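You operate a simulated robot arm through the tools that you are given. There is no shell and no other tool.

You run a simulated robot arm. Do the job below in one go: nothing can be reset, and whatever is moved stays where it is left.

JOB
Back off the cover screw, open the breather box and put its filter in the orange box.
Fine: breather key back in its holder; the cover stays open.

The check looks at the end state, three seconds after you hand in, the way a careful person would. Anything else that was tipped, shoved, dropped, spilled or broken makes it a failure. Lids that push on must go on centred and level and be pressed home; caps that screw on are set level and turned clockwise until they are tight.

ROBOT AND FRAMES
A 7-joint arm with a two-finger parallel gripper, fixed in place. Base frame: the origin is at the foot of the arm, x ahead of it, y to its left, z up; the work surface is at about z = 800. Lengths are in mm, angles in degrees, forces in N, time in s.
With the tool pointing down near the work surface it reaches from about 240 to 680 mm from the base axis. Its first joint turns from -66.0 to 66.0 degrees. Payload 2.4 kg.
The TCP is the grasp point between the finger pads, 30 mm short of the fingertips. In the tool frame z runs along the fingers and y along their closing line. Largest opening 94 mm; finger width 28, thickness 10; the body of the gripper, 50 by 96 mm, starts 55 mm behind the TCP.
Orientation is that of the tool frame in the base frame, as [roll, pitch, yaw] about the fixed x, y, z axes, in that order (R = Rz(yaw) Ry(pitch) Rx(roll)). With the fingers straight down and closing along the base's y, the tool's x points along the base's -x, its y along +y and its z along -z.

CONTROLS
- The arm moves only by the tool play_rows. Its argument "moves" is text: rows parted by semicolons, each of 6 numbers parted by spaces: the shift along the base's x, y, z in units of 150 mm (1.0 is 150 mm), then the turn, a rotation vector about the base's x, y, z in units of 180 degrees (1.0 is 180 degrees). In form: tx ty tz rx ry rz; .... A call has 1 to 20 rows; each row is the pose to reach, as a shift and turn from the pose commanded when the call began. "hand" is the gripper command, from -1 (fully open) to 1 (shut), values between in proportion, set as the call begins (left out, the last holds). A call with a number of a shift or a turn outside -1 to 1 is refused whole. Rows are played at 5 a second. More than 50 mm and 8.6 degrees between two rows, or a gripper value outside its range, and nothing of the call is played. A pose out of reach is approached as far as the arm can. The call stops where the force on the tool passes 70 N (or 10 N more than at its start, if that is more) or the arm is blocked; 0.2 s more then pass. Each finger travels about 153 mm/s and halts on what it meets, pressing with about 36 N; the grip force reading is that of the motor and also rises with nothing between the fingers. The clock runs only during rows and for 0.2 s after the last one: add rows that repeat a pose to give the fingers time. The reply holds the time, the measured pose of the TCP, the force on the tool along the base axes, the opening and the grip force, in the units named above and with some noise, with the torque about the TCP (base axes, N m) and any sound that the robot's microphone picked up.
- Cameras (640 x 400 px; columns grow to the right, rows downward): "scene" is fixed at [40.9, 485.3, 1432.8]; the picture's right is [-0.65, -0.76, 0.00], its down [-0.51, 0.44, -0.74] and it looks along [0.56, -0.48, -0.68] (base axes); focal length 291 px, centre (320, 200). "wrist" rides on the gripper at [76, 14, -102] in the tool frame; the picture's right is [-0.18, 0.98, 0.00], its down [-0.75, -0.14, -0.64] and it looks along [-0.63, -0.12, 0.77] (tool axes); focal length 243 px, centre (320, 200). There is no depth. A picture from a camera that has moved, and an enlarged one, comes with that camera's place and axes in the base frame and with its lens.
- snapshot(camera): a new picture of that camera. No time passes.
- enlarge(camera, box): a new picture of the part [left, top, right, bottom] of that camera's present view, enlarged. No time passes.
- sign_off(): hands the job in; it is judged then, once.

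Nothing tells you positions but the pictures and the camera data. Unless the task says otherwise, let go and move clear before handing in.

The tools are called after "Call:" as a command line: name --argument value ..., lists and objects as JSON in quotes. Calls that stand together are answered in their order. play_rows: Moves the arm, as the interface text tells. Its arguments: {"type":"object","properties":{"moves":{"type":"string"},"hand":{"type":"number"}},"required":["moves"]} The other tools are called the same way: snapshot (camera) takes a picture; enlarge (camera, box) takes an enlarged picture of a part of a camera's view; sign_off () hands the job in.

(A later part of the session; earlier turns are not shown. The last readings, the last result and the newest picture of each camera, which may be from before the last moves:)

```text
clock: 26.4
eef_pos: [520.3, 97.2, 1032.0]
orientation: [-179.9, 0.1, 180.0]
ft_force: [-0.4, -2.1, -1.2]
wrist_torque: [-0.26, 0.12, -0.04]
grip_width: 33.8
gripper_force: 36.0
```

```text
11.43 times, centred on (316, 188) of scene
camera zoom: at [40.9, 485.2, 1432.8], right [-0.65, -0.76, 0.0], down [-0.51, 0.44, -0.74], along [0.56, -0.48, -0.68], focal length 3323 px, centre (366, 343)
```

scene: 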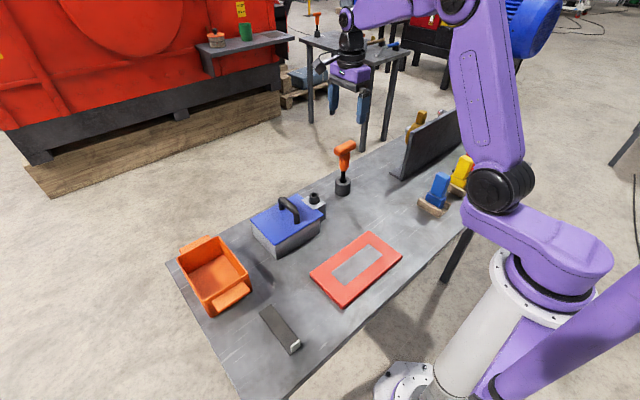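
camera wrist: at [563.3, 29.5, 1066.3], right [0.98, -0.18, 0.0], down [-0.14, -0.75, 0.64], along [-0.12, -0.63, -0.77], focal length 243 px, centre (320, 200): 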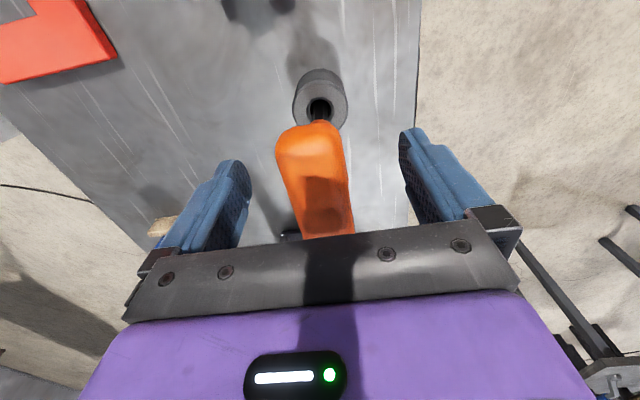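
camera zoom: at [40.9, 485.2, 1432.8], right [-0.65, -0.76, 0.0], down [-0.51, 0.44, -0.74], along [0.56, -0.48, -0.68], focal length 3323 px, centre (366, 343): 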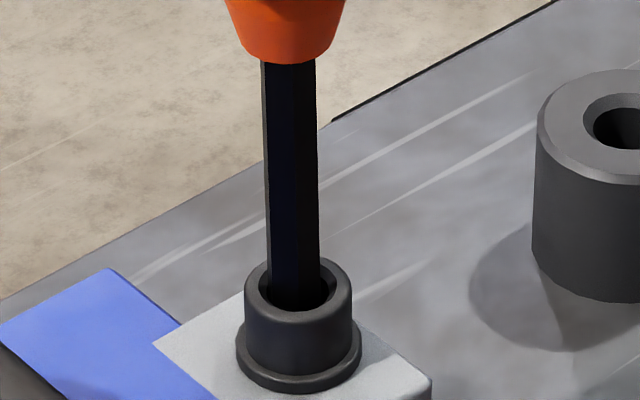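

The key is nearly seated, 4 mm short, with a slight side force in y. I'll shift a touch and lower the remaining distance.

Call:
play_rows --moves "-0.002 -0.006 0 0 0 0;-0.002 -0.006 -0.01 0 0 0;-0.002 -0.006 -0.018 0 0 0;-0.002 -0.006 -0.025 0 0 0;-0.002 -0.006 -0.025 0 0 0" --hand 1

Call:
enlarge --camera "scene" --box '[300, 170, 332, 205]'

Call:
enlarge --camera "wrist" --box '[290, 50, 350, 130]'

```text
clock: 27.6
eef_pos: [519.1, 98.1, 1028.6]
orientation: [179.9, 0.1, -180.0]
ft_force: [-3.6, -1.6, 15.4]
wrist_torque: [-0.21, 0.55, 0.01]
grip_width: 33.6
gripper_force: 35.9
```

```text
11.43 times, centred on (316, 188) of scene
camera zoom: at [40.6, 485.2, 1432.8], right [-0.65, -0.76, 0.0], down [-0.51, 0.44, -0.74], along [0.56, -0.48, -0.68], focal length 3323 px, centre (366, 343)
```

zoom: 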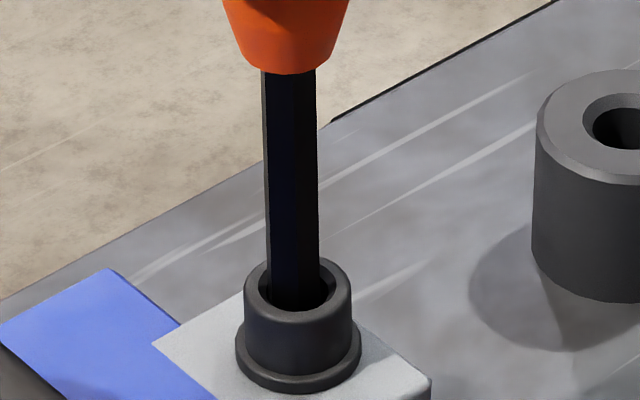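

```text
5.00 times, centred on (320, 90) of wrist
camera zoom: at [441.9, 112.5, 1131.7], right [0.18, 0.98, 0.0], down [0.75, -0.14, 0.64], along [0.63, -0.12, -0.77], focal length 1213 px, centre (320, 750)
```

zoom: 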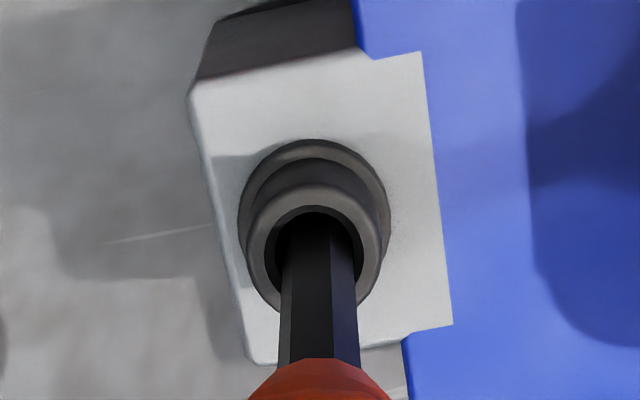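

Seated. Side forces show I should shift slightly to −x/−y; I'll do so, ease the press, and turn a further 90° counter-clockwise.

Call:
play_rows --moves "-0.004 -0.005 0.006 0 0 0;-0.004 -0.005 0.006 0 0 0.04;-0.003 -0.006 0.006 0 0 0.08;-0.003 -0.006 0.006 0 0 0.12;-0.003 -0.006 0.006 0 0 0.16;-0.002 -0.007 0.006 0 0 0.2;-0.002 -0.007 0.006 0 0 0.24;-0.001 -0.008 0.006 0 0 0.28;-0.001 -0.008 0.006 0 0 0.32;-0.001 -0.009 0.006 0 0 0.36;-0.001 -0.009 0.006 0 0 0.4;0 -0.009 0.006 0 0 0.44;0 -0.009 0.006 0 0 0.47;0 -0.009 0.006 0 0 0.5;0 -0.009 0.006 0 0 0.5" --hand 1

Call:
enlarge --camera "scene" --box '[300, 170, 332, 205]'

Call:
enlarge --camera "wrist" --box '[290, 50, 350, 130]'

```text
clock: 30.8
eef_pos: [518.0, 93.9, 1026.5]
orientation: [179.9, -0.1, -90.3]
ft_force: [0.4, -2.5, -8.6]
wrist_torque: [-0.45, -0.16, -2.3]
grip_width: 48.1
gripper_force: 36.0
```

```text
11.43 times, centred on (316, 188) of scene
camera zoom: at [41.1, 485.2, 1432.8], right [-0.65, -0.76, 0.0], down [-0.51, 0.44, -0.74], along [0.56, -0.48, -0.68], focal length 3323 px, centre (366, 343)
```

zoom: 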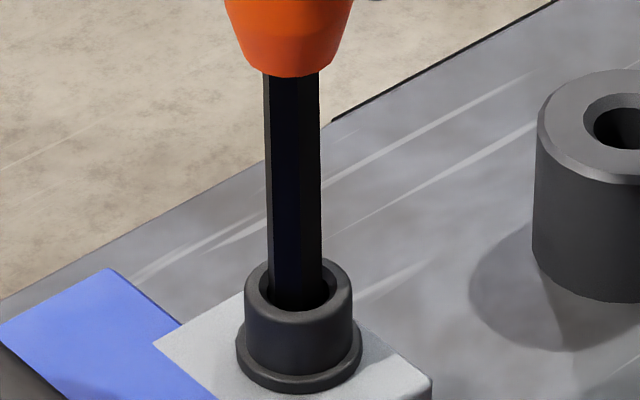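

```text
5.00 times, centred on (320, 90) of wrist
camera zoom: at [502.4, 19.3, 1130.5], right [-0.98, 0.19, 0.0], down [0.15, 0.75, 0.64], along [0.12, 0.63, -0.77], focal length 1213 px, centre (320, 750)
```

zoom: 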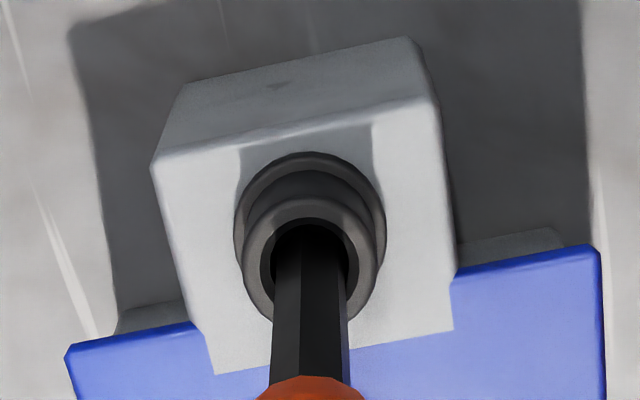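

The torque has risen to −2.3 N·m and the T-bar twisted in the grip (opening 48 mm), so the screw hit firm resistance. Let me look before doing anything else.

Call:
snapshot --camera "wrist"

Call:
enlarge --camera "scene" --box '[265, 100, 365, 220]'

```text
taken
camera wrist: at [502.4, 19.3, 1130.5], right [-0.98, 0.19, 0.0], down [0.15, 0.75, 0.64], along [0.12, 0.63, -0.77], focal length 243 px, centre (320, 200)
```

wrist: 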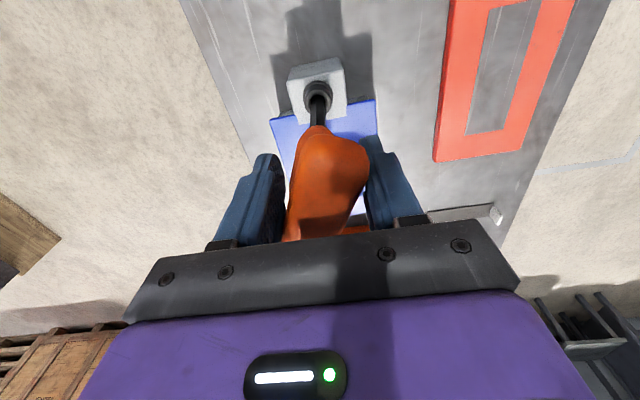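

```text
3.33 times, centred on (315, 160) of scene
camera zoom: at [41.1, 485.2, 1432.8], right [-0.65, -0.76, 0.0], down [-0.51, 0.44, -0.74], along [0.56, -0.48, -0.68], focal length 969 px, centre (337, 333)
```

zoom: 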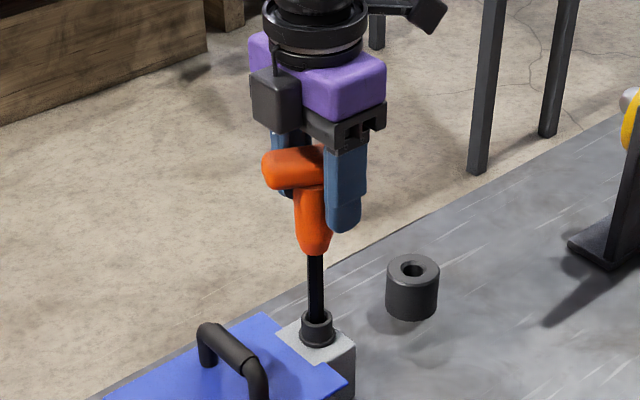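

The T-bar shows the key did turn most of the way, then was held fast. I'll rotate back about 22° to sit flush on the T-bar and relieve the twist.

Call:
play_rows --moves "0 0 0 0 0 -0.03;0 0 0 0 0 -0.06;0 0 0 0 0 -0.09;0 0 0 0 0 -0.125;0 0 0 0 0 -0.125" --hand 1

Call:
enlarge --camera "wrist" --box '[220, 40, 420, 250]'

Call:
enlarge --camera "scene" --box '[300, 170, 332, 205]'

```text
clock: 32.0
eef_pos: [519.1, 96.1, 1029.1]
orientation: [-180.0, 0.1, -112.6]
ft_force: [-1.5, 1.1, -2.7]
wrist_torque: [0.06, -0.1, -0.65]
grip_width: 36.2
gripper_force: 36.0
```

```text
1.90 times, centred on (320, 145) of wrist
camera zoom: at [475.3, 31.9, 1132.0], right [-0.84, 0.55, 0.0], down [0.42, 0.64, 0.64], along [0.35, 0.54, -0.77], focal length 462 px, centre (320, 305)
```

zoom: 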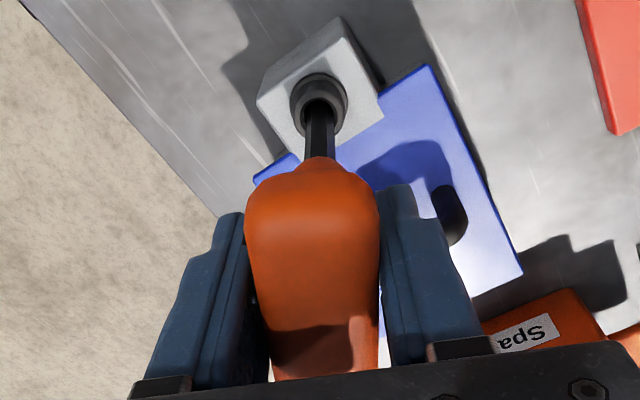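

```text
11.43 times, centred on (316, 188) of scene
camera zoom: at [40.9, 485.3, 1432.8], right [-0.65, -0.76, 0.0], down [-0.51, 0.44, -0.74], along [0.56, -0.48, -0.68], focal length 3323 px, centre (366, 343)
```

zoom: 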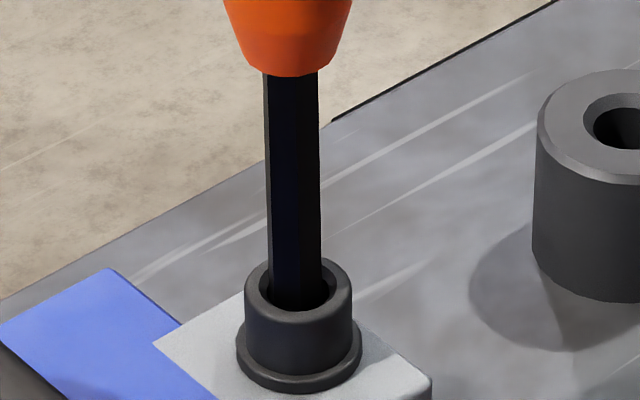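

The key now rests flush with residual torque, held near yaw 244°, i.e. the screw turned roughly 150° and came up against a stop. I'll lift the key and look at the socket again.

Call:
play_rows --moves "0 0 0 0 0 -0.02;0 0 0.02 0 0 -0.02;0 0 0.06 0 0 -0.02;0 0 0.12 0 0 -0.02;0 0 0.2 0 0 -0.02;0 0 0.3 0 0 -0.02;0 0 0.35 0 0 -0.02;0 0 0.35 0 0 -0.02" --hand 1

Call:
enlarge --camera "wrist" --box '[300, 70, 340, 105]'

Call:
enlarge --camera "scene" --box '[300, 170, 332, 205]'

```text
clock: 33.8
eef_pos: [520.3, 95.9, 1082.3]
orientation: [179.9, 0.1, -116.1]
ft_force: [0.1, -0.7, -1.0]
wrist_torque: [0.01, -0.01, 0.02]
grip_width: 33.8
gripper_force: 36.1
```

```text
11.43 times, centred on (320, 88) of wrist
camera zoom: at [471.9, 34.6, 1184.3], right [-0.8, 0.6, 0.0], down [0.46, 0.61, 0.64], along [0.38, 0.51, -0.77], focal length 2773 px, centre (320, 1486)
```

zoom: 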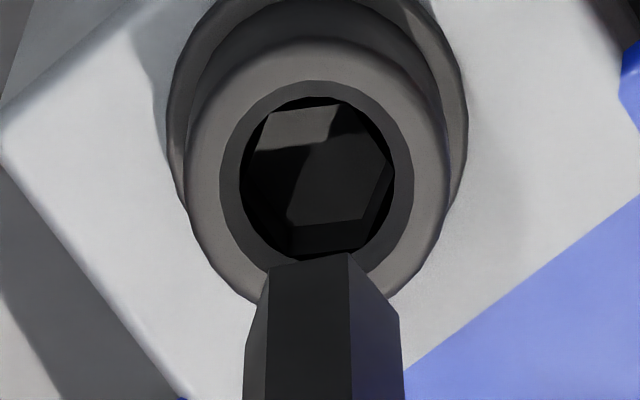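

```text
11.43 times, centred on (316, 188) of scene
camera zoom: at [40.9, 485.3, 1432.8], right [-0.65, -0.76, 0.0], down [-0.51, 0.44, -0.74], along [0.56, -0.48, -0.68], focal length 3323 px, centre (366, 343)
```

zoom: 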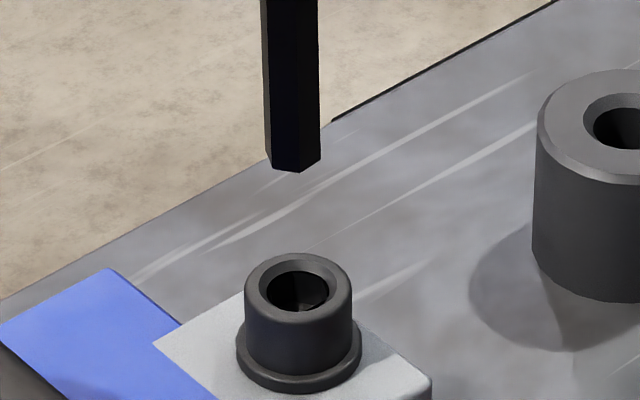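

The socket is about 12 mm deep and aligned with the key, so the screw has indeed followed it through roughly 150°. I'll re-centre, reinsert and test whether it turns further or is at a stop.

Call:
play_rows --moves "-0.001 -0.0057 -0.08 0 0 0;-0.001 -0.0057 -0.16 0 0 0;-0.001 -0.0057 -0.22 0 0 0;-0.001 -0.0057 -0.25 0 0 0;-0.001 -0.0057 -0.28 0 0 0;-0.001 -0.0057 -0.31 0 0 0;-0.001 -0.0057 -0.335 0 0 0;-0.001 -0.0057 -0.335 0 0 0" --hand 1

Call:
enlarge --camera "scene" --box '[300, 170, 332, 205]'

Call:
enlarge --camera "wrist" --box '[290, 50, 350, 130]'

```text
clock: 35.6
eef_pos: [518.8, 94.5, 1029.4]
orientation: [180.0, 0.0, -116.0]
ft_force: [0.3, -0.2, -0.4]
wrist_torque: [-0.01, 0.01, -0.02]
grip_width: 33.6
gripper_force: 35.6
```

```text
11.43 times, centred on (316, 188) of scene
camera zoom: at [41.0, 485.3, 1432.8], right [-0.65, -0.76, 0.0], down [-0.51, 0.44, -0.74], along [0.56, -0.48, -0.68], focal length 3323 px, centre (366, 343)
```

zoom: 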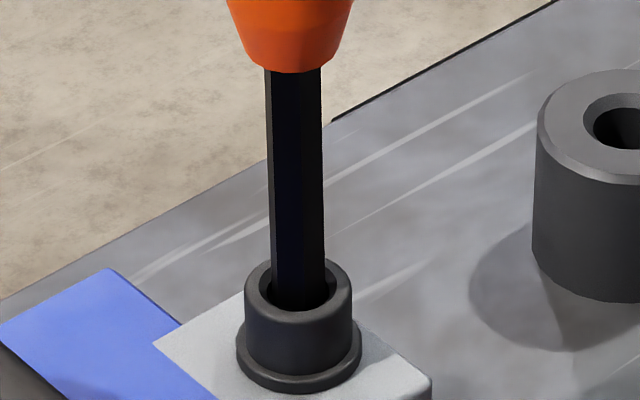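

```text
5.00 times, centred on (320, 90) of wrist
camera zoom: at [471.6, 33.9, 1133.3], right [-0.8, 0.6, 0.0], down [0.46, 0.61, 0.64], along [0.38, 0.51, -0.77], focal length 1213 px, centre (320, 750)
```

zoom: 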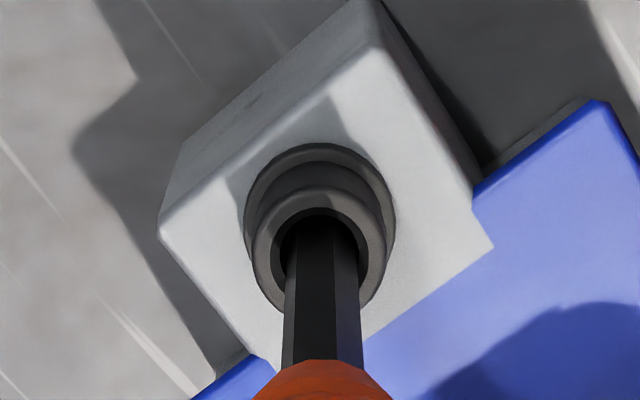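

Reinserted with zero side force. Now a small +12° turn to test the resistance.

Call:
play_rows --moves "0 0 0 0 0 0.017;0 0 0 0 0 0.034;0 0 0 0 0 0.05;0 0 0 0 0 0.067;0 0 0 0 0 0.067" --hand 1

```text
clock: 36.8
eef_pos: [518.9, 94.7, 1031.1]
orientation: [-179.9, 0.0, -104.1]
ft_force: [2.3, 0.4, -1.1]
wrist_torque: [0.09, -0.39, 0.01]
grip_width: 33.6
gripper_force: 36.1
```

It turned past the earlier sticking angle with no torque, so that was a jam rather than a stop. I'll keep turning.

Call:
play_rows --moves "-0.002 0 0 0 0 0.025;-0.002 0 0 0 0 0.05;-0.002 0 0 0 0 0.075;-0.002 0 0 0 0 0.1;-0.002 0 0 0 0 0.1" --hand 1

Call:
enlarge --camera "scene" --box '[300, 170, 332, 205]'

Call:
enlarge --camera "wrist" --box '[290, 50, 350, 130]'

```text
clock: 38.0
eef_pos: [518.5, 95.4, 1030.7]
orientation: [-180.0, 0.1, -85.8]
ft_force: [3.1, -1.2, 3.9]
wrist_torque: [-0.05, -0.43, -0.03]
grip_width: 33.6
gripper_force: 35.8
```

```text
11.43 times, centred on (316, 188) of scene
camera zoom: at [40.9, 485.2, 1432.8], right [-0.65, -0.76, 0.0], down [-0.51, 0.44, -0.74], along [0.56, -0.48, -0.68], focal length 3323 px, centre (366, 343)
```

zoom: 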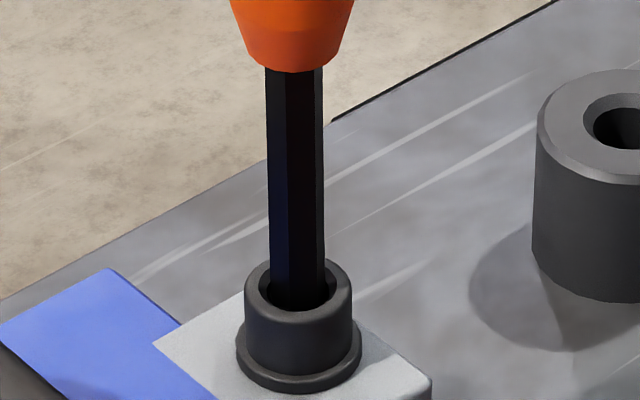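

```text
5.00 times, centred on (320, 90) of wrist
camera zoom: at [508.9, 18.7, 1133.8], right [-0.99, 0.11, 0.0], down [0.09, 0.76, 0.64], along [0.07, 0.64, -0.77], focal length 1213 px, centre (320, 750)
```

zoom: 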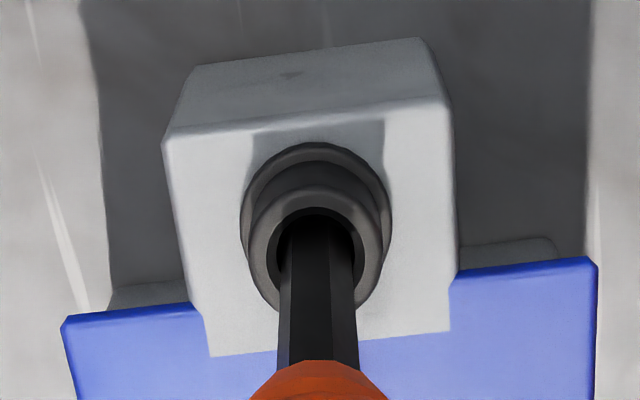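

It now turns freely to yaw 274°. To be sure whether the screw follows or the key slips inside, I'll lift again and compare hex orientations at this angle (a fixed screw would look 30° off).

Call:
play_rows --moves "0 0 0.05 0 0 0;0 0 0.12 0 0 0;0 0 0.2 0 0 0;0 0 0.3 0 0 0;0 0 0.35 0 0 0;0 0 0.35 0 0 0" --hand 1

Call:
enlarge --camera "wrist" --box '[300, 70, 340, 105]'

Call:
enlarge --camera "scene" --box '[308, 190, 324, 204]'

```text
clock: 39.4
eef_pos: [520.1, 95.5, 1083.4]
orientation: [-180.0, 0.0, -86.1]
ft_force: [-0.3, 0.4, -1.6]
wrist_torque: [-0.02, -0.03, -0.01]
grip_width: 29.4
gripper_force: 35.6
```

```text
11.43 times, centred on (320, 88) of wrist
camera zoom: at [508.8, 19.1, 1186.9], right [-0.99, 0.12, 0.0], down [0.09, 0.76, 0.64], along [0.08, 0.64, -0.77], focal length 2773 px, centre (320, 1486)
```

zoom: 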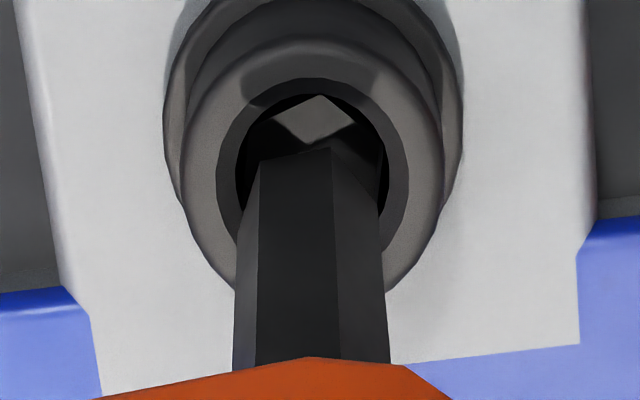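

```text
16.00 times, centred on (316, 197) of scene
camera zoom: at [40.9, 485.3, 1432.8], right [-0.65, -0.76, 0.0], down [-0.51, 0.44, -0.74], along [0.56, -0.48, -0.68], focal length 4652 px, centre (384, 248)
```

zoom: 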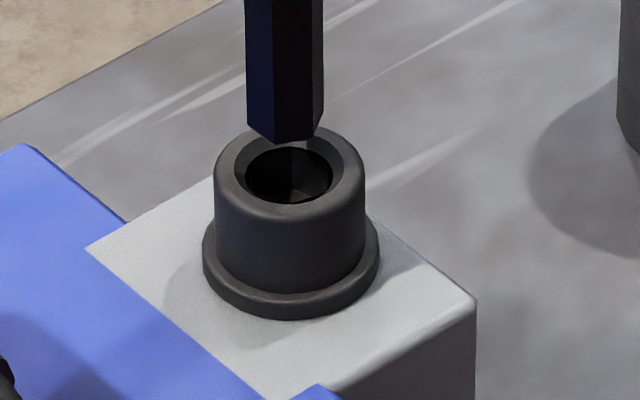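

The key stuck in the socket while lifting and slid down in the grip — it's now held only near the fingertips with the tip just at the socket. I'll look before re-seating it.

Call:
snapshot --camera "wrist"

Call:
enlarge --camera "scene" --box '[265, 90, 365, 215]'

```text
taken
camera wrist: at [508.8, 19.1, 1186.9], right [-0.99, 0.12, 0.0], down [0.09, 0.76, 0.64], along [0.08, 0.64, -0.77], focal length 243 px, centre (320, 200)
```

wrist: 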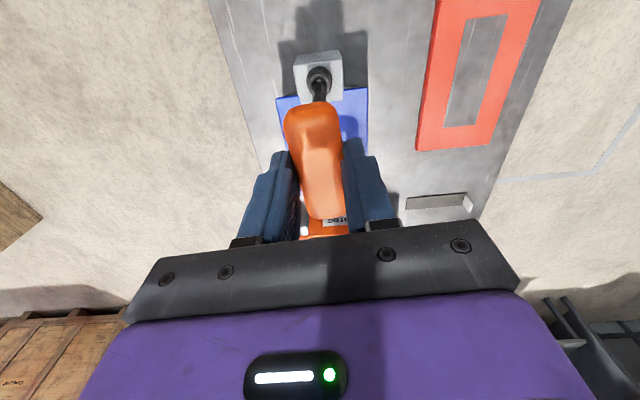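

```text
3.20 times, centred on (315, 152) of scene
camera zoom: at [40.9, 485.3, 1432.8], right [-0.65, -0.76, 0.0], down [-0.51, 0.44, -0.74], along [0.56, -0.48, -0.68], focal length 930 px, centre (336, 352)
```

zoom: 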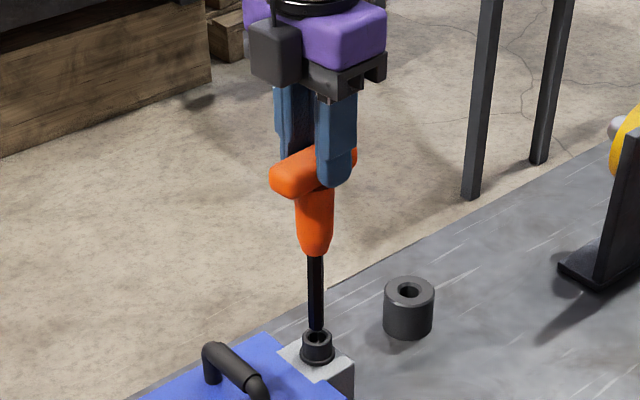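

The T-bar is still gripped near the fingertips and the tip is about 11 mm above the screw. I'll rotate back 34° so the key's hex lines up with the socket, then check before lowering to re-seat and regain the grip.

Call:
play_rows --moves "-0.003 0 0 0 0 -0.03;-0.006 0 0 0 0 -0.06;-0.006 0 0 0 0 -0.09;-0.006 0 0 0 0 -0.12;-0.006 0 0 0 0 -0.15;-0.006 0 0 0 0 -0.175;-0.006 0 0 0 0 -0.189;-0.006 0 0 0 0 -0.189" --hand 1

Call:
enlarge --camera "wrist" --box '[300, 65, 340, 105]'

Call:
enlarge --camera "scene" --box '[308, 188, 324, 204]'

```text
clock: 41.2
eef_pos: [517.6, 93.3, 1081.7]
orientation: [-180.0, -0.1, -120.2]
ft_force: [-0.1, -0.7, -0.6]
wrist_torque: [0.02, 0.0, -0.05]
grip_width: 29.3
gripper_force: 36.3
```

```text
10.00 times, centred on (320, 85) of wrist
camera zoom: at [465.4, 36.9, 1186.3], right [-0.76, 0.65, 0.0], down [0.5, 0.58, 0.64], along [0.42, 0.49, -0.77], focal length 2426 px, centre (320, 1350)
```

zoom: 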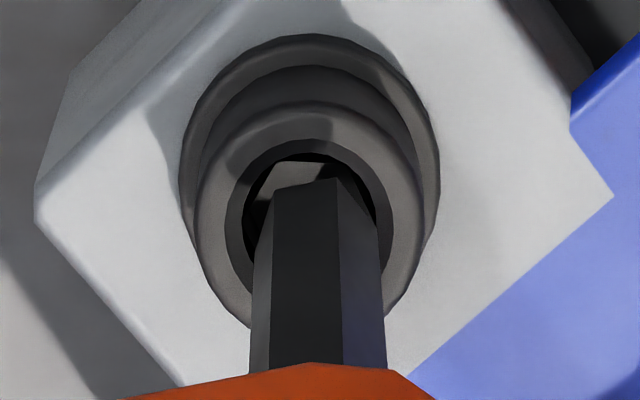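

```text
16.00 times, centred on (316, 196) of scene
camera zoom: at [41.0, 485.3, 1432.8], right [-0.65, -0.76, 0.0], down [-0.51, 0.44, -0.74], along [0.56, -0.48, -0.68], focal length 4652 px, centre (384, 264)
```

zoom: 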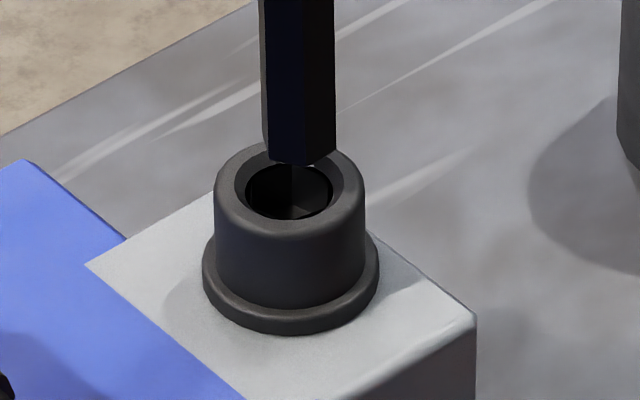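

The key's flats are lined up with the socket again, but its axis moved about 2 mm. I'll correct by (+1.9,+1.1) mm and lower to just at the mouth.

Call:
play_rows --moves "0.0065 0.0037 0 0 0 0;0.0127 0.0075 -0.02 0 0 0;0.0127 0.0075 -0.04 0 0 0;0.0127 0.0075 -0.055 0 0 0;0.0127 0.0075 -0.055 0 0 0" --hand 1

Call:
enlarge --camera "wrist" --box '[300, 65, 340, 105]'

Call:
enlarge --camera "scene" --box '[308, 188, 324, 204]'

```text
clock: 42.4
eef_pos: [518.3, 95.6, 1074.1]
orientation: [180.0, 0.0, -120.1]
ft_force: [0.5, 0.2, -1.7]
wrist_torque: [-0.02, -0.01, -0.03]
grip_width: 29.4
gripper_force: 36.7
```

```text
10.00 times, centred on (320, 85) of wrist
camera zoom: at [467.5, 38.1, 1178.0], right [-0.76, 0.65, 0.0], down [0.5, 0.58, 0.64], along [0.42, 0.49, -0.77], focal length 2426 px, centre (320, 1350)
```

zoom: 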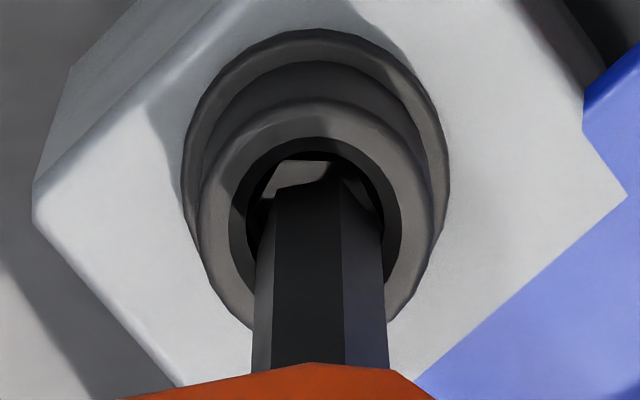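

```text
16.00 times, centred on (316, 196) of scene
camera zoom: at [41.0, 485.3, 1432.8], right [-0.65, -0.76, 0.0], down [-0.51, 0.44, -0.74], along [0.56, -0.48, -0.68], focal length 4652 px, centre (384, 264)
```

zoom: 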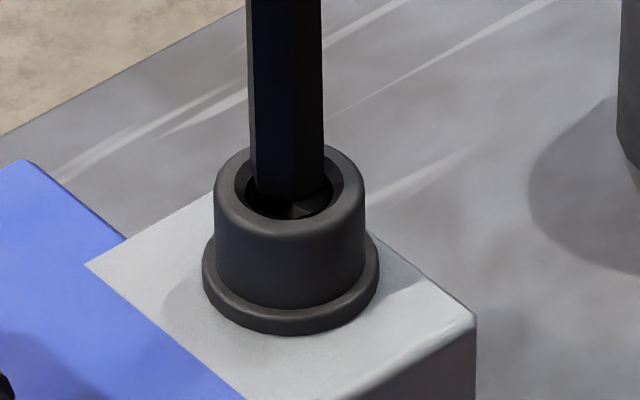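

Nearly perfect. I'll nudge by 0.4 mm and lower the key into the socket.

Call:
play_rows --moves "0.003 -0.0026 0 0 0 0;0.003 -0.0026 -0.02 0 0 0;0.003 -0.0026 -0.04 0 0 0;0.003 -0.0026 -0.06 0 0 0;0.003 -0.0026 -0.08 0 0 0;0.003 -0.0026 -0.08 0 0 0" --hand 1

Call:
enlarge --camera "scene" --box '[300, 170, 332, 205]'

Call:
enlarge --camera "wrist" --box '[300, 65, 340, 105]'

```text
clock: 43.8
eef_pos: [519.5, 95.1, 1063.5]
orientation: [179.9, 0.0, -120.0]
ft_force: [0.5, -1.5, 0.1]
wrist_torque: [-0.08, -0.06, 0.01]
grip_width: 29.3
gripper_force: 36.3
```

```text
11.43 times, centred on (316, 188) of scene
camera zoom: at [41.0, 485.3, 1432.8], right [-0.65, -0.76, 0.0], down [-0.51, 0.44, -0.74], along [0.56, -0.48, -0.68], focal length 3323 px, centre (366, 343)
```

zoom: 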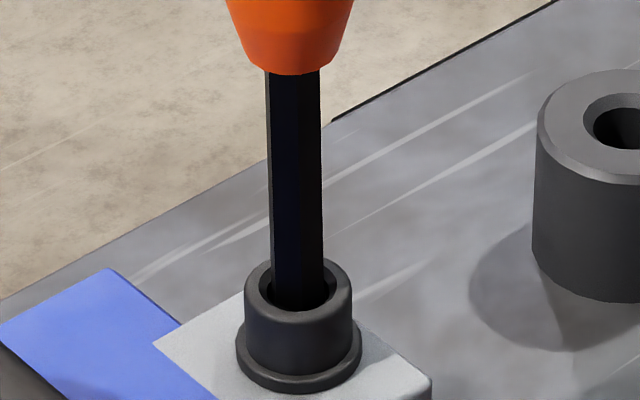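

```text
10.00 times, centred on (320, 85) of wrist
camera zoom: at [467.6, 37.7, 1166.1], right [-0.76, 0.65, 0.0], down [0.5, 0.58, 0.64], along [0.42, 0.49, -0.77], focal length 2426 px, centre (320, 1350)
```

zoom: 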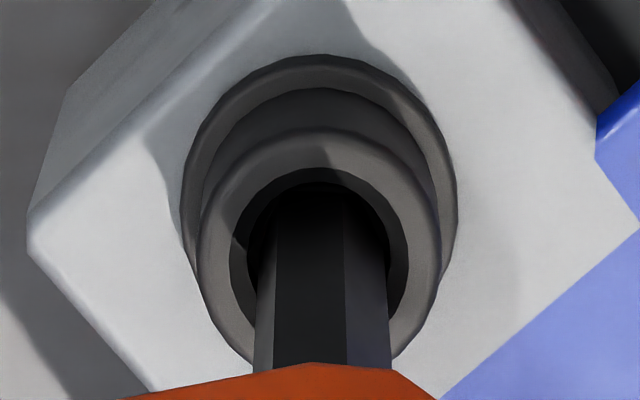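

The key is seated again. I'll open the fingers slightly (still surrounding the T-bar), lower about 32 mm and re-grip the bar at its middle.

Call:
play_rows --moves "0 0 0 0 0 0;0 0 0 0 0 0;0 0 -0.05 0 0 0;0 0 -0.1 0 0 0;0 0 -0.15 0 0 0;0 0 -0.2 0 0 0;0 0 -0.215 0 0 0;0 0 -0.215 0 0 0" --hand 0.08

Call:
enlarge --camera "scene" --box '[265, 100, 365, 220]'

Call:
enlarge --camera "wrist" --box '[220, 40, 420, 250]'

```text
clock: 45.6
eef_pos: [520.3, 96.4, 1030.8]
orientation: [179.9, -0.1, -120.1]
ft_force: [-0.1, -1.2, 0.5]
wrist_torque: [-0.01, -0.01, -0.01]
grip_width: 43.2
gripper_force: 0.0
```

```text
3.33 times, centred on (315, 160) of scene
camera zoom: at [40.9, 485.3, 1432.8], right [-0.65, -0.76, 0.0], down [-0.51, 0.44, -0.74], along [0.56, -0.48, -0.68], focal length 969 px, centre (337, 333)
```

zoom: 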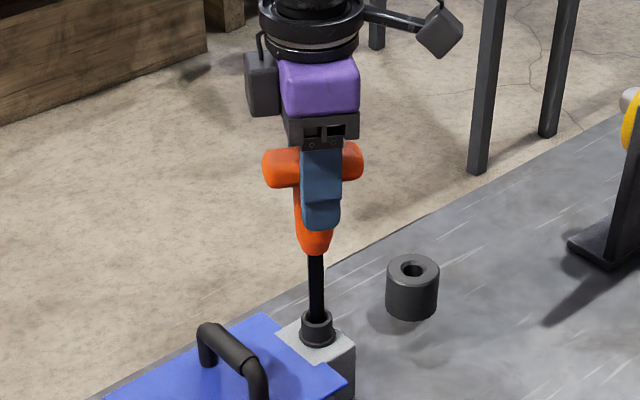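

```text
1.90 times, centred on (320, 145) of wrist
camera zoom: at [468.4, 38.3, 1133.9], right [-0.76, 0.65, 0.0], down [0.5, 0.58, 0.64], along [0.42, 0.49, -0.77], focal length 462 px, centre (320, 305)
```

zoom: 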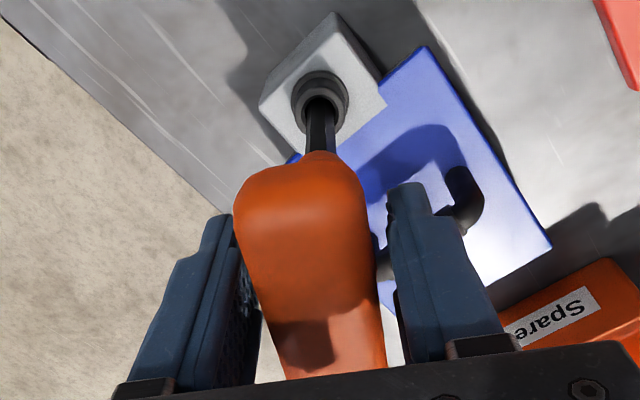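

The bar sits properly between the fingers. Closing on it now.

Call:
play_rows --moves "0 0 0 0 0 0;0 0 0 0 0 0;0 0 0 0 0 0;0 0 0 0 0 0" --hand 1

Call:
enlarge --camera "scene" --box '[300, 170, 332, 205]'

Call:
enlarge --camera "wrist" --box '[220, 40, 420, 250]'

```text
clock: 46.6
eef_pos: [520.4, 95.8, 1031.1]
orientation: [180.0, -0.1, -120.1]
ft_force: [-1.3, 1.4, 0.3]
wrist_torque: [-0.05, 0.01, -0.01]
grip_width: 33.9
gripper_force: 36.0
```

```text
11.43 times, centred on (316, 188) of scene
camera zoom: at [40.9, 485.3, 1432.8], right [-0.65, -0.76, 0.0], down [-0.51, 0.44, -0.74], along [0.56, -0.48, -0.68], focal length 3323 px, centre (366, 343)
```

zoom: 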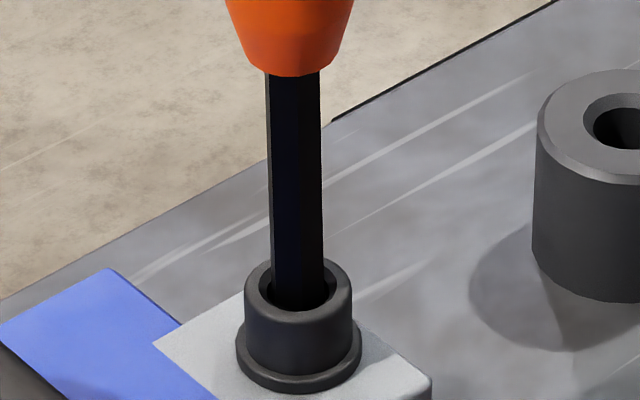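

```text
1.90 times, centred on (320, 145) of wrist
camera zoom: at [468.3, 38.4, 1134.0], right [-0.76, 0.65, 0.0], down [0.5, 0.58, 0.64], along [0.42, 0.49, -0.77], focal length 462 px, centre (320, 305)
```

zoom: 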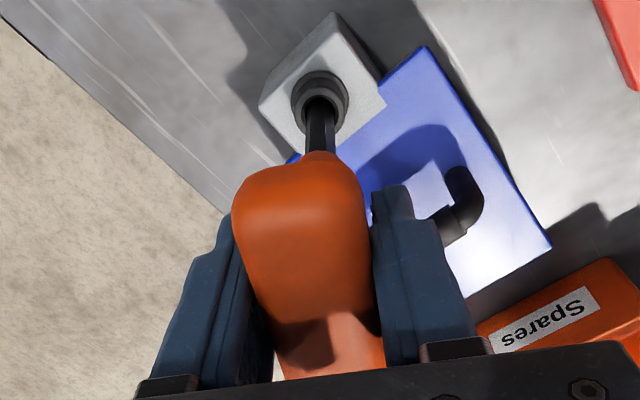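

Key is well gripped and seated. Now a slow +16° turn from this aligned position to test real engagement.

Call:
play_rows --moves "0 0 0 0 0 0.02;0 0 0 0 0 0.04;0 0 0 0 0 0.06;0 0 0 0 0 0.08;0 0 0 0 0 0.09;0 0 0 0 0 0.09" --hand 1

Call:
enlarge --camera "scene" --box '[300, 170, 332, 205]'

```text
clock: 48.0
eef_pos: [519.5, 95.6, 1030.7]
orientation: [-180.0, 0.0, -103.9]
ft_force: [-1.4, 1.8, 1.5]
wrist_torque: [0.06, 0.04, -1.05]
grip_width: 34.3
gripper_force: 36.4
```

```text
11.43 times, centred on (316, 188) of scene
camera zoom: at [40.9, 485.3, 1432.8], right [-0.65, -0.76, 0.0], down [-0.51, 0.44, -0.74], along [0.56, -0.48, -0.68], focal length 3323 px, centre (366, 343)
```

zoom: 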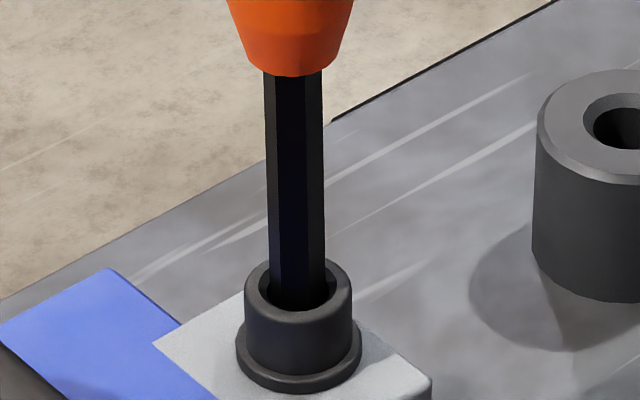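

Now there's real torque (−1.05 N·m) with the bar still flush, so the hex is engaged. I'll keep turning in small steps with a light downward press.

Call:
play_rows --moves "0 0 -0.005 0 0 0.02;0 0 -0.01 0 0 0.04;0 0 -0.01 0 0 0.06;0 0 -0.01 0 0 0.08;0 0 -0.01 0 0 0.1;0 0 -0.01 0 0 0.1" --hand 1

Call:
enlarge --camera "scene" --box '[300, 170, 332, 205]'

Call:
enlarge --camera "wrist" --box '[220, 40, 420, 250]'

```text
clock: 49.4
eef_pos: [520.6, 97.0, 1028.4]
orientation: [179.9, 0.0, -86.0]
ft_force: [-1.2, 2.7, 0.9]
wrist_torque: [0.13, -0.04, -1.79]
grip_width: 42.6
gripper_force: 36.2
```

```text
11.43 times, centred on (316, 188) of scene
camera zoom: at [40.9, 485.3, 1432.8], right [-0.65, -0.76, 0.0], down [-0.51, 0.44, -0.74], along [0.56, -0.48, -0.68], focal length 3323 px, centre (366, 343)
```

zoom: 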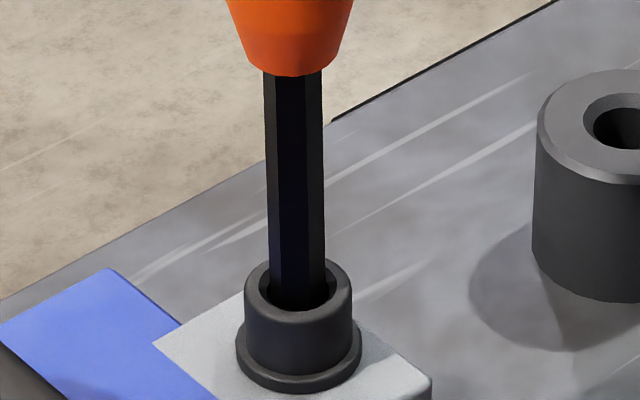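

```text
1.90 times, centred on (320, 145) of wrist
camera zoom: at [510.1, 19.4, 1132.2], right [-0.99, 0.12, 0.0], down [0.09, 0.76, 0.64], along [0.07, 0.64, -0.77], focal length 462 px, centre (320, 305)
```

zoom: 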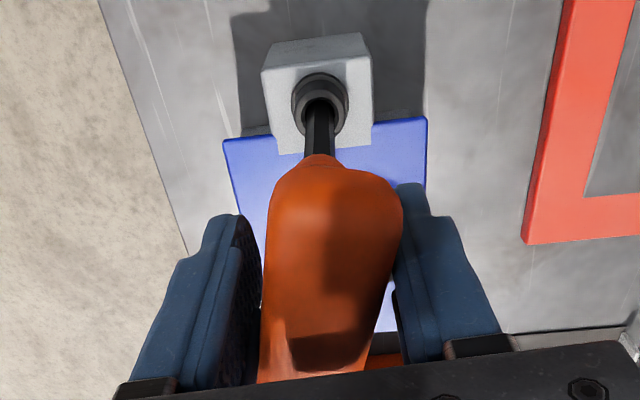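

The screw resists: the bar has twisted about 15° in the grip at −1.8 N·m. Leverage on the bar rises as it twists, so I'll turn further in small steps and watch for it to break loose.

Call:
play_rows --moves "0 0 -0.005 0 0 0.02;0 0 -0.01 0 0 0.04;0 0 -0.01 0 0 0.06;0 0 -0.01 0 0 0.08;0 0 -0.01 0 0 0.1;0 0 -0.01 0 0 0.1" --hand 1

Call:
enlarge --camera "scene" --box '[300, 170, 332, 205]'

Call:
enlarge --camera "wrist" --box '[220, 40, 420, 250]'

```text
clock: 50.8
eef_pos: [520.8, 95.1, 1026.2]
orientation: [179.9, 0.0, -68.3]
ft_force: [-1.9, 1.2, 6.1]
wrist_torque: [0.03, 0.05, -3.19]
grip_width: 54.9
gripper_force: 35.9
```

```text
11.43 times, centred on (316, 188) of scene
camera zoom: at [40.8, 485.3, 1432.8], right [-0.65, -0.76, 0.0], down [-0.51, 0.44, -0.74], along [0.56, -0.48, -0.68], focal length 3323 px, centre (366, 343)
```

zoom: 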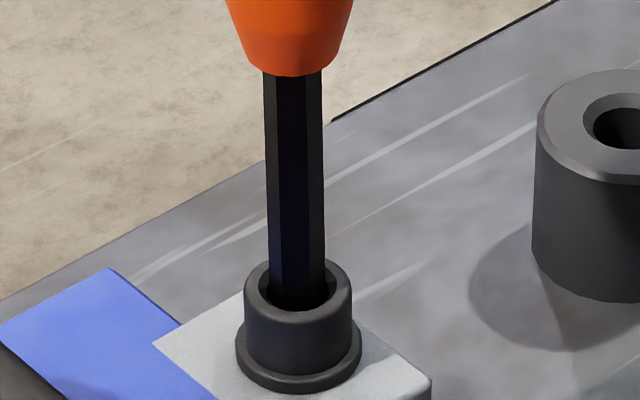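

```text
1.90 times, centred on (320, 145) of wrist
camera zoom: at [533.7, 20.1, 1130.6], right [-0.98, -0.19, 0.0], down [-0.15, 0.75, 0.64], along [-0.12, 0.63, -0.77], focal length 462 px, centre (320, 305)
```

zoom: 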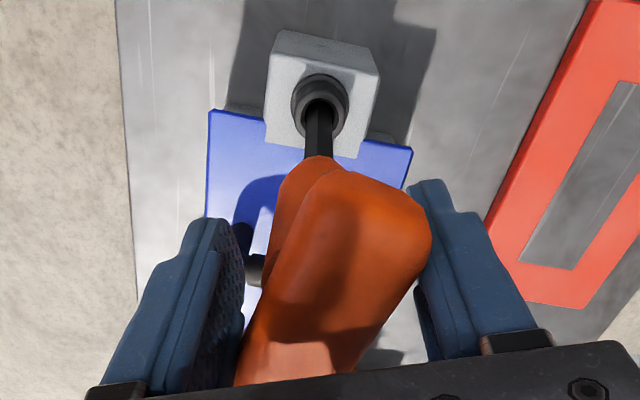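

It now holds −3.2 N·m with hardly any motion — possibly a hard stop. I'll ease back so the bar sits flush, then probe a little clockwise to learn whether the screw moves freely that way.

Call:
play_rows --moves "0 0 0 0 0 -0.04;0 0 0 0 0 -0.08;0 0 0 0 0 -0.12;0 0 0 0 0 -0.16;0 0 0 0 0 -0.19;0 0 0 0 0 -0.19" --hand 1

Call:
enlarge --camera "scene" --box '[300, 170, 332, 205]'

```text
clock: 52.2
eef_pos: [520.8, 94.9, 1028.0]
orientation: [-180.0, 0.0, -102.2]
ft_force: [0.1, 0.3, 0.5]
wrist_torque: [0.0, -0.05, -0.6]
grip_width: 35.1
gripper_force: 36.1
```

```text
11.43 times, centred on (316, 188) of scene
camera zoom: at [40.9, 485.3, 1432.8], right [-0.65, -0.76, 0.0], down [-0.51, 0.44, -0.74], along [0.56, -0.48, -0.68], focal length 3323 px, centre (366, 343)
```

zoom: 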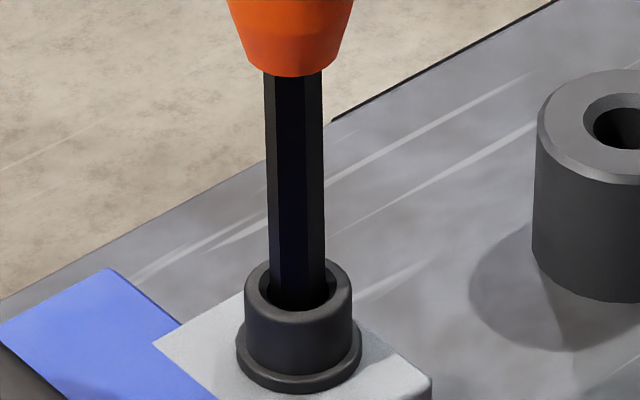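

The key sprang back to the same angle (~255°), so the screw didn't move under 3 N·m. Now probing clockwise by about 25°.

Call:
play_rows --moves "0 0 0 0 0 -0.03;0 0 0 0 0 -0.06;0 0 0 0 0 -0.09;0 0 0 0 0 -0.09" --hand 1

Call:
play_rows --moves "0 0 0 0 0 -0.03;0 0 0 0 0 -0.06;0 0 0 0 0 -0.06" --hand 1

```text
clock: 53.2
eef_pos: [520.2, 96.1, 1027.0]
orientation: [-180.0, 0.0, -118.4]
ft_force: [-2.0, -1.4, 4.8]
wrist_torque: [-0.22, 0.12, 0.01]
grip_width: 33.8
gripper_force: 36.4
```

```text
clock: 54.0
eef_pos: [519.2, 96.0, 1028.5]
orientation: [-180.0, 0.0, -129.2]
ft_force: [-1.4, -1.6, 0.1]
wrist_torque: [-0.17, -0.02, -0.05]
grip_width: 33.9
gripper_force: 35.8
```

Free so far clockwise. A little further to see whether resistance appears (backlash limit) or the screw follows.

Call:
play_rows --moves "0 0 0 0 0 -0.02;0 0 0 0 0 -0.04;0 0 0 0 0 -0.06;0 0 0 0 0 -0.06" --hand 1

```text
clock: 55.0
eef_pos: [520.0, 95.5, 1028.0]
orientation: [179.8, -0.1, -139.9]
ft_force: [-0.8, 1.5, -9.3]
wrist_torque: [0.23, -0.13, -0.03]
grip_width: 33.8
gripper_force: 36.2
```

Clockwise it moves freely with no torque at yaw 220°. I'll look at the socket now: ease up gently and inspect the hex orientation.

Call:
play_rows --moves "0 0 0.01 0 0 0;0 0 0.03 0 0 0;0 0 0.06 0 0 0;0 0 0.1 0 0 0;0 0 0.1 0 0 0" --hand 1

Call:
enlarge --camera "scene" --box '[300, 165, 332, 205]'

Call:
enlarge --camera "wrist" --box '[220, 40, 420, 250]'

```text
clock: 56.2
eef_pos: [520.6, 95.1, 1043.3]
orientation: [-179.9, 0.1, -139.9]
ft_force: [0.2, -0.2, -1.9]
wrist_torque: [0.01, 0.03, 0.04]
grip_width: 34.1
gripper_force: 35.6
```

```text
10.00 times, centred on (316, 185) of scene
camera zoom: at [41.0, 485.3, 1432.8], right [-0.65, -0.76, 0.0], down [-0.51, 0.44, -0.74], along [0.56, -0.48, -0.68], focal length 2907 px, centre (360, 350)
```

zoom: 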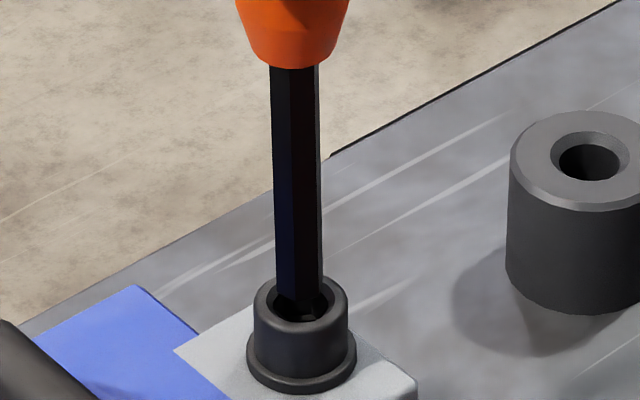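

```text
1.90 times, centred on (320, 145) of wrist
camera zoom: at [451.4, 58.3, 1146.2], right [-0.49, 0.87, 0.0], down [0.67, 0.38, 0.64], along [0.56, 0.32, -0.77], focal length 462 px, centre (320, 305)
```

zoom: 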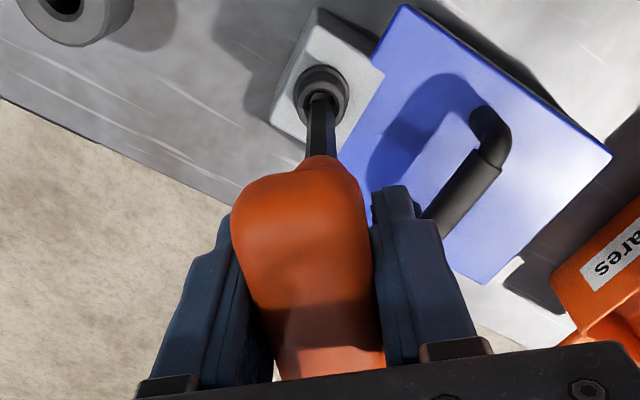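

It lifted cleanly. I'll raise another 33 mm for a clear look inside the socket.

Call:
play_rows --moves "0 0 0.06 0 0 0;0 0 0.12 0 0 0;0 0 0.18 0 0 0;0 0 0.24 0 0 0;0 0 0.24 0 0 0" --hand 1

Call:
enlarge --camera "wrist" --box '[306, 72, 336, 100]'

Call:
enlarge --camera "scene" --box '[310, 192, 322, 202]'

```text
clock: 57.4
eef_pos: [519.4, 94.4, 1076.9]
orientation: [180.0, 0.0, -139.9]
ft_force: [0.4, 0.5, -2.0]
wrist_torque: [-0.01, 0.0, -0.02]
grip_width: 33.7
gripper_force: 35.8
```

```text
14.29 times, centred on (321, 86) of wrist
camera zoom: at [451.4, 57.9, 1181.7], right [-0.49, 0.87, 0.0], down [0.67, 0.38, 0.64], along [0.56, 0.32, -0.77], focal length 3466 px, centre (306, 1829)
```

zoom: 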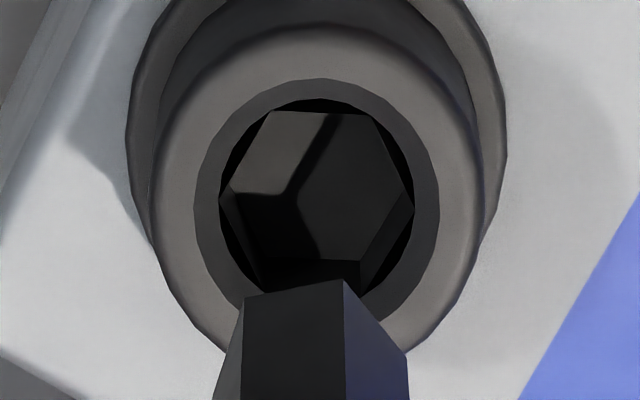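

```text
16.00 times, centred on (316, 197) of scene
camera zoom: at [40.9, 485.3, 1432.8], right [-0.65, -0.76, 0.0], down [-0.51, 0.44, -0.74], along [0.56, -0.48, -0.68], focal length 4652 px, centre (384, 248)
```

zoom: 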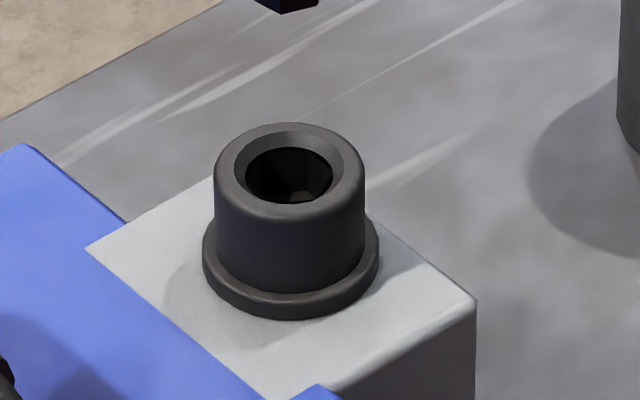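

The socket's hex has clearly changed orientation since earlier looks, so the screw does turn. I'll zoom in strongly on the screw to understand its state.

Call:
enlarge --camera "wrist" --box '[314, 76, 328, 88]'

Call:
enlarge --camera "scene" --box '[312, 193, 319, 198]'

Call:
enlarge --camera "wrist" --box '[290, 40, 350, 100]'

```text
16.00 times, centred on (321, 82) of wrist
camera zoom: at [451.4, 57.9, 1181.7], right [-0.49, 0.87, 0.0], down [0.67, 0.38, 0.64], along [0.56, 0.32, -0.77], focal length 3882 px, centre (304, 2088)
```

zoom: 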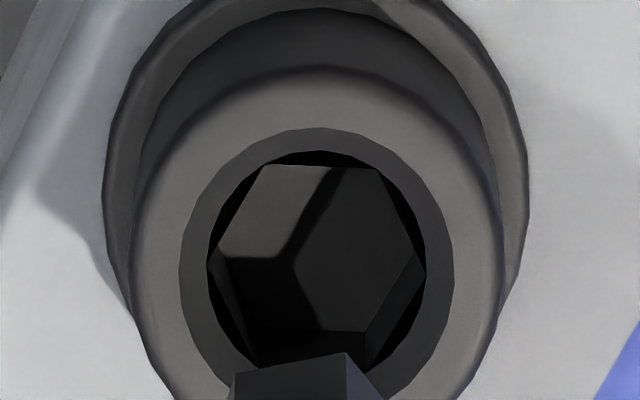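

```text
16.00 times, centred on (316, 196) of scene
camera zoom: at [40.9, 485.3, 1432.8], right [-0.65, -0.76, 0.0], down [-0.51, 0.44, -0.74], along [0.56, -0.48, -0.68], focal length 4652 px, centre (392, 272)
```

zoom: 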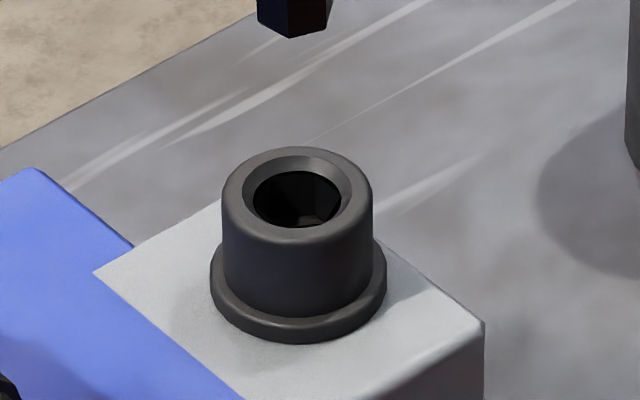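

```text
6.67 times, centred on (320, 70) of wrist
camera zoom: at [451.4, 57.9, 1181.7], right [-0.49, 0.87, 0.0], down [0.67, 0.38, 0.64], along [0.56, 0.32, -0.77], focal length 1618 px, centre (320, 1067)
```

zoom: 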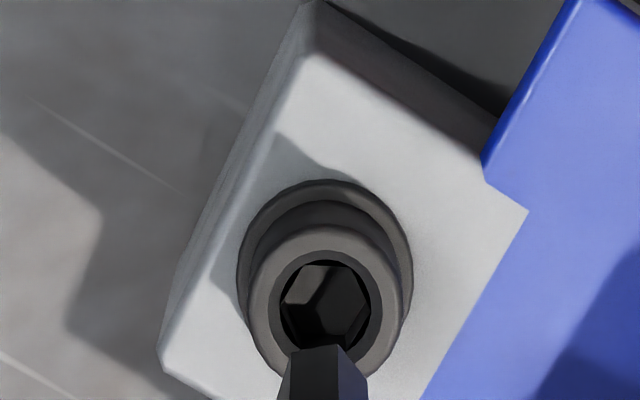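

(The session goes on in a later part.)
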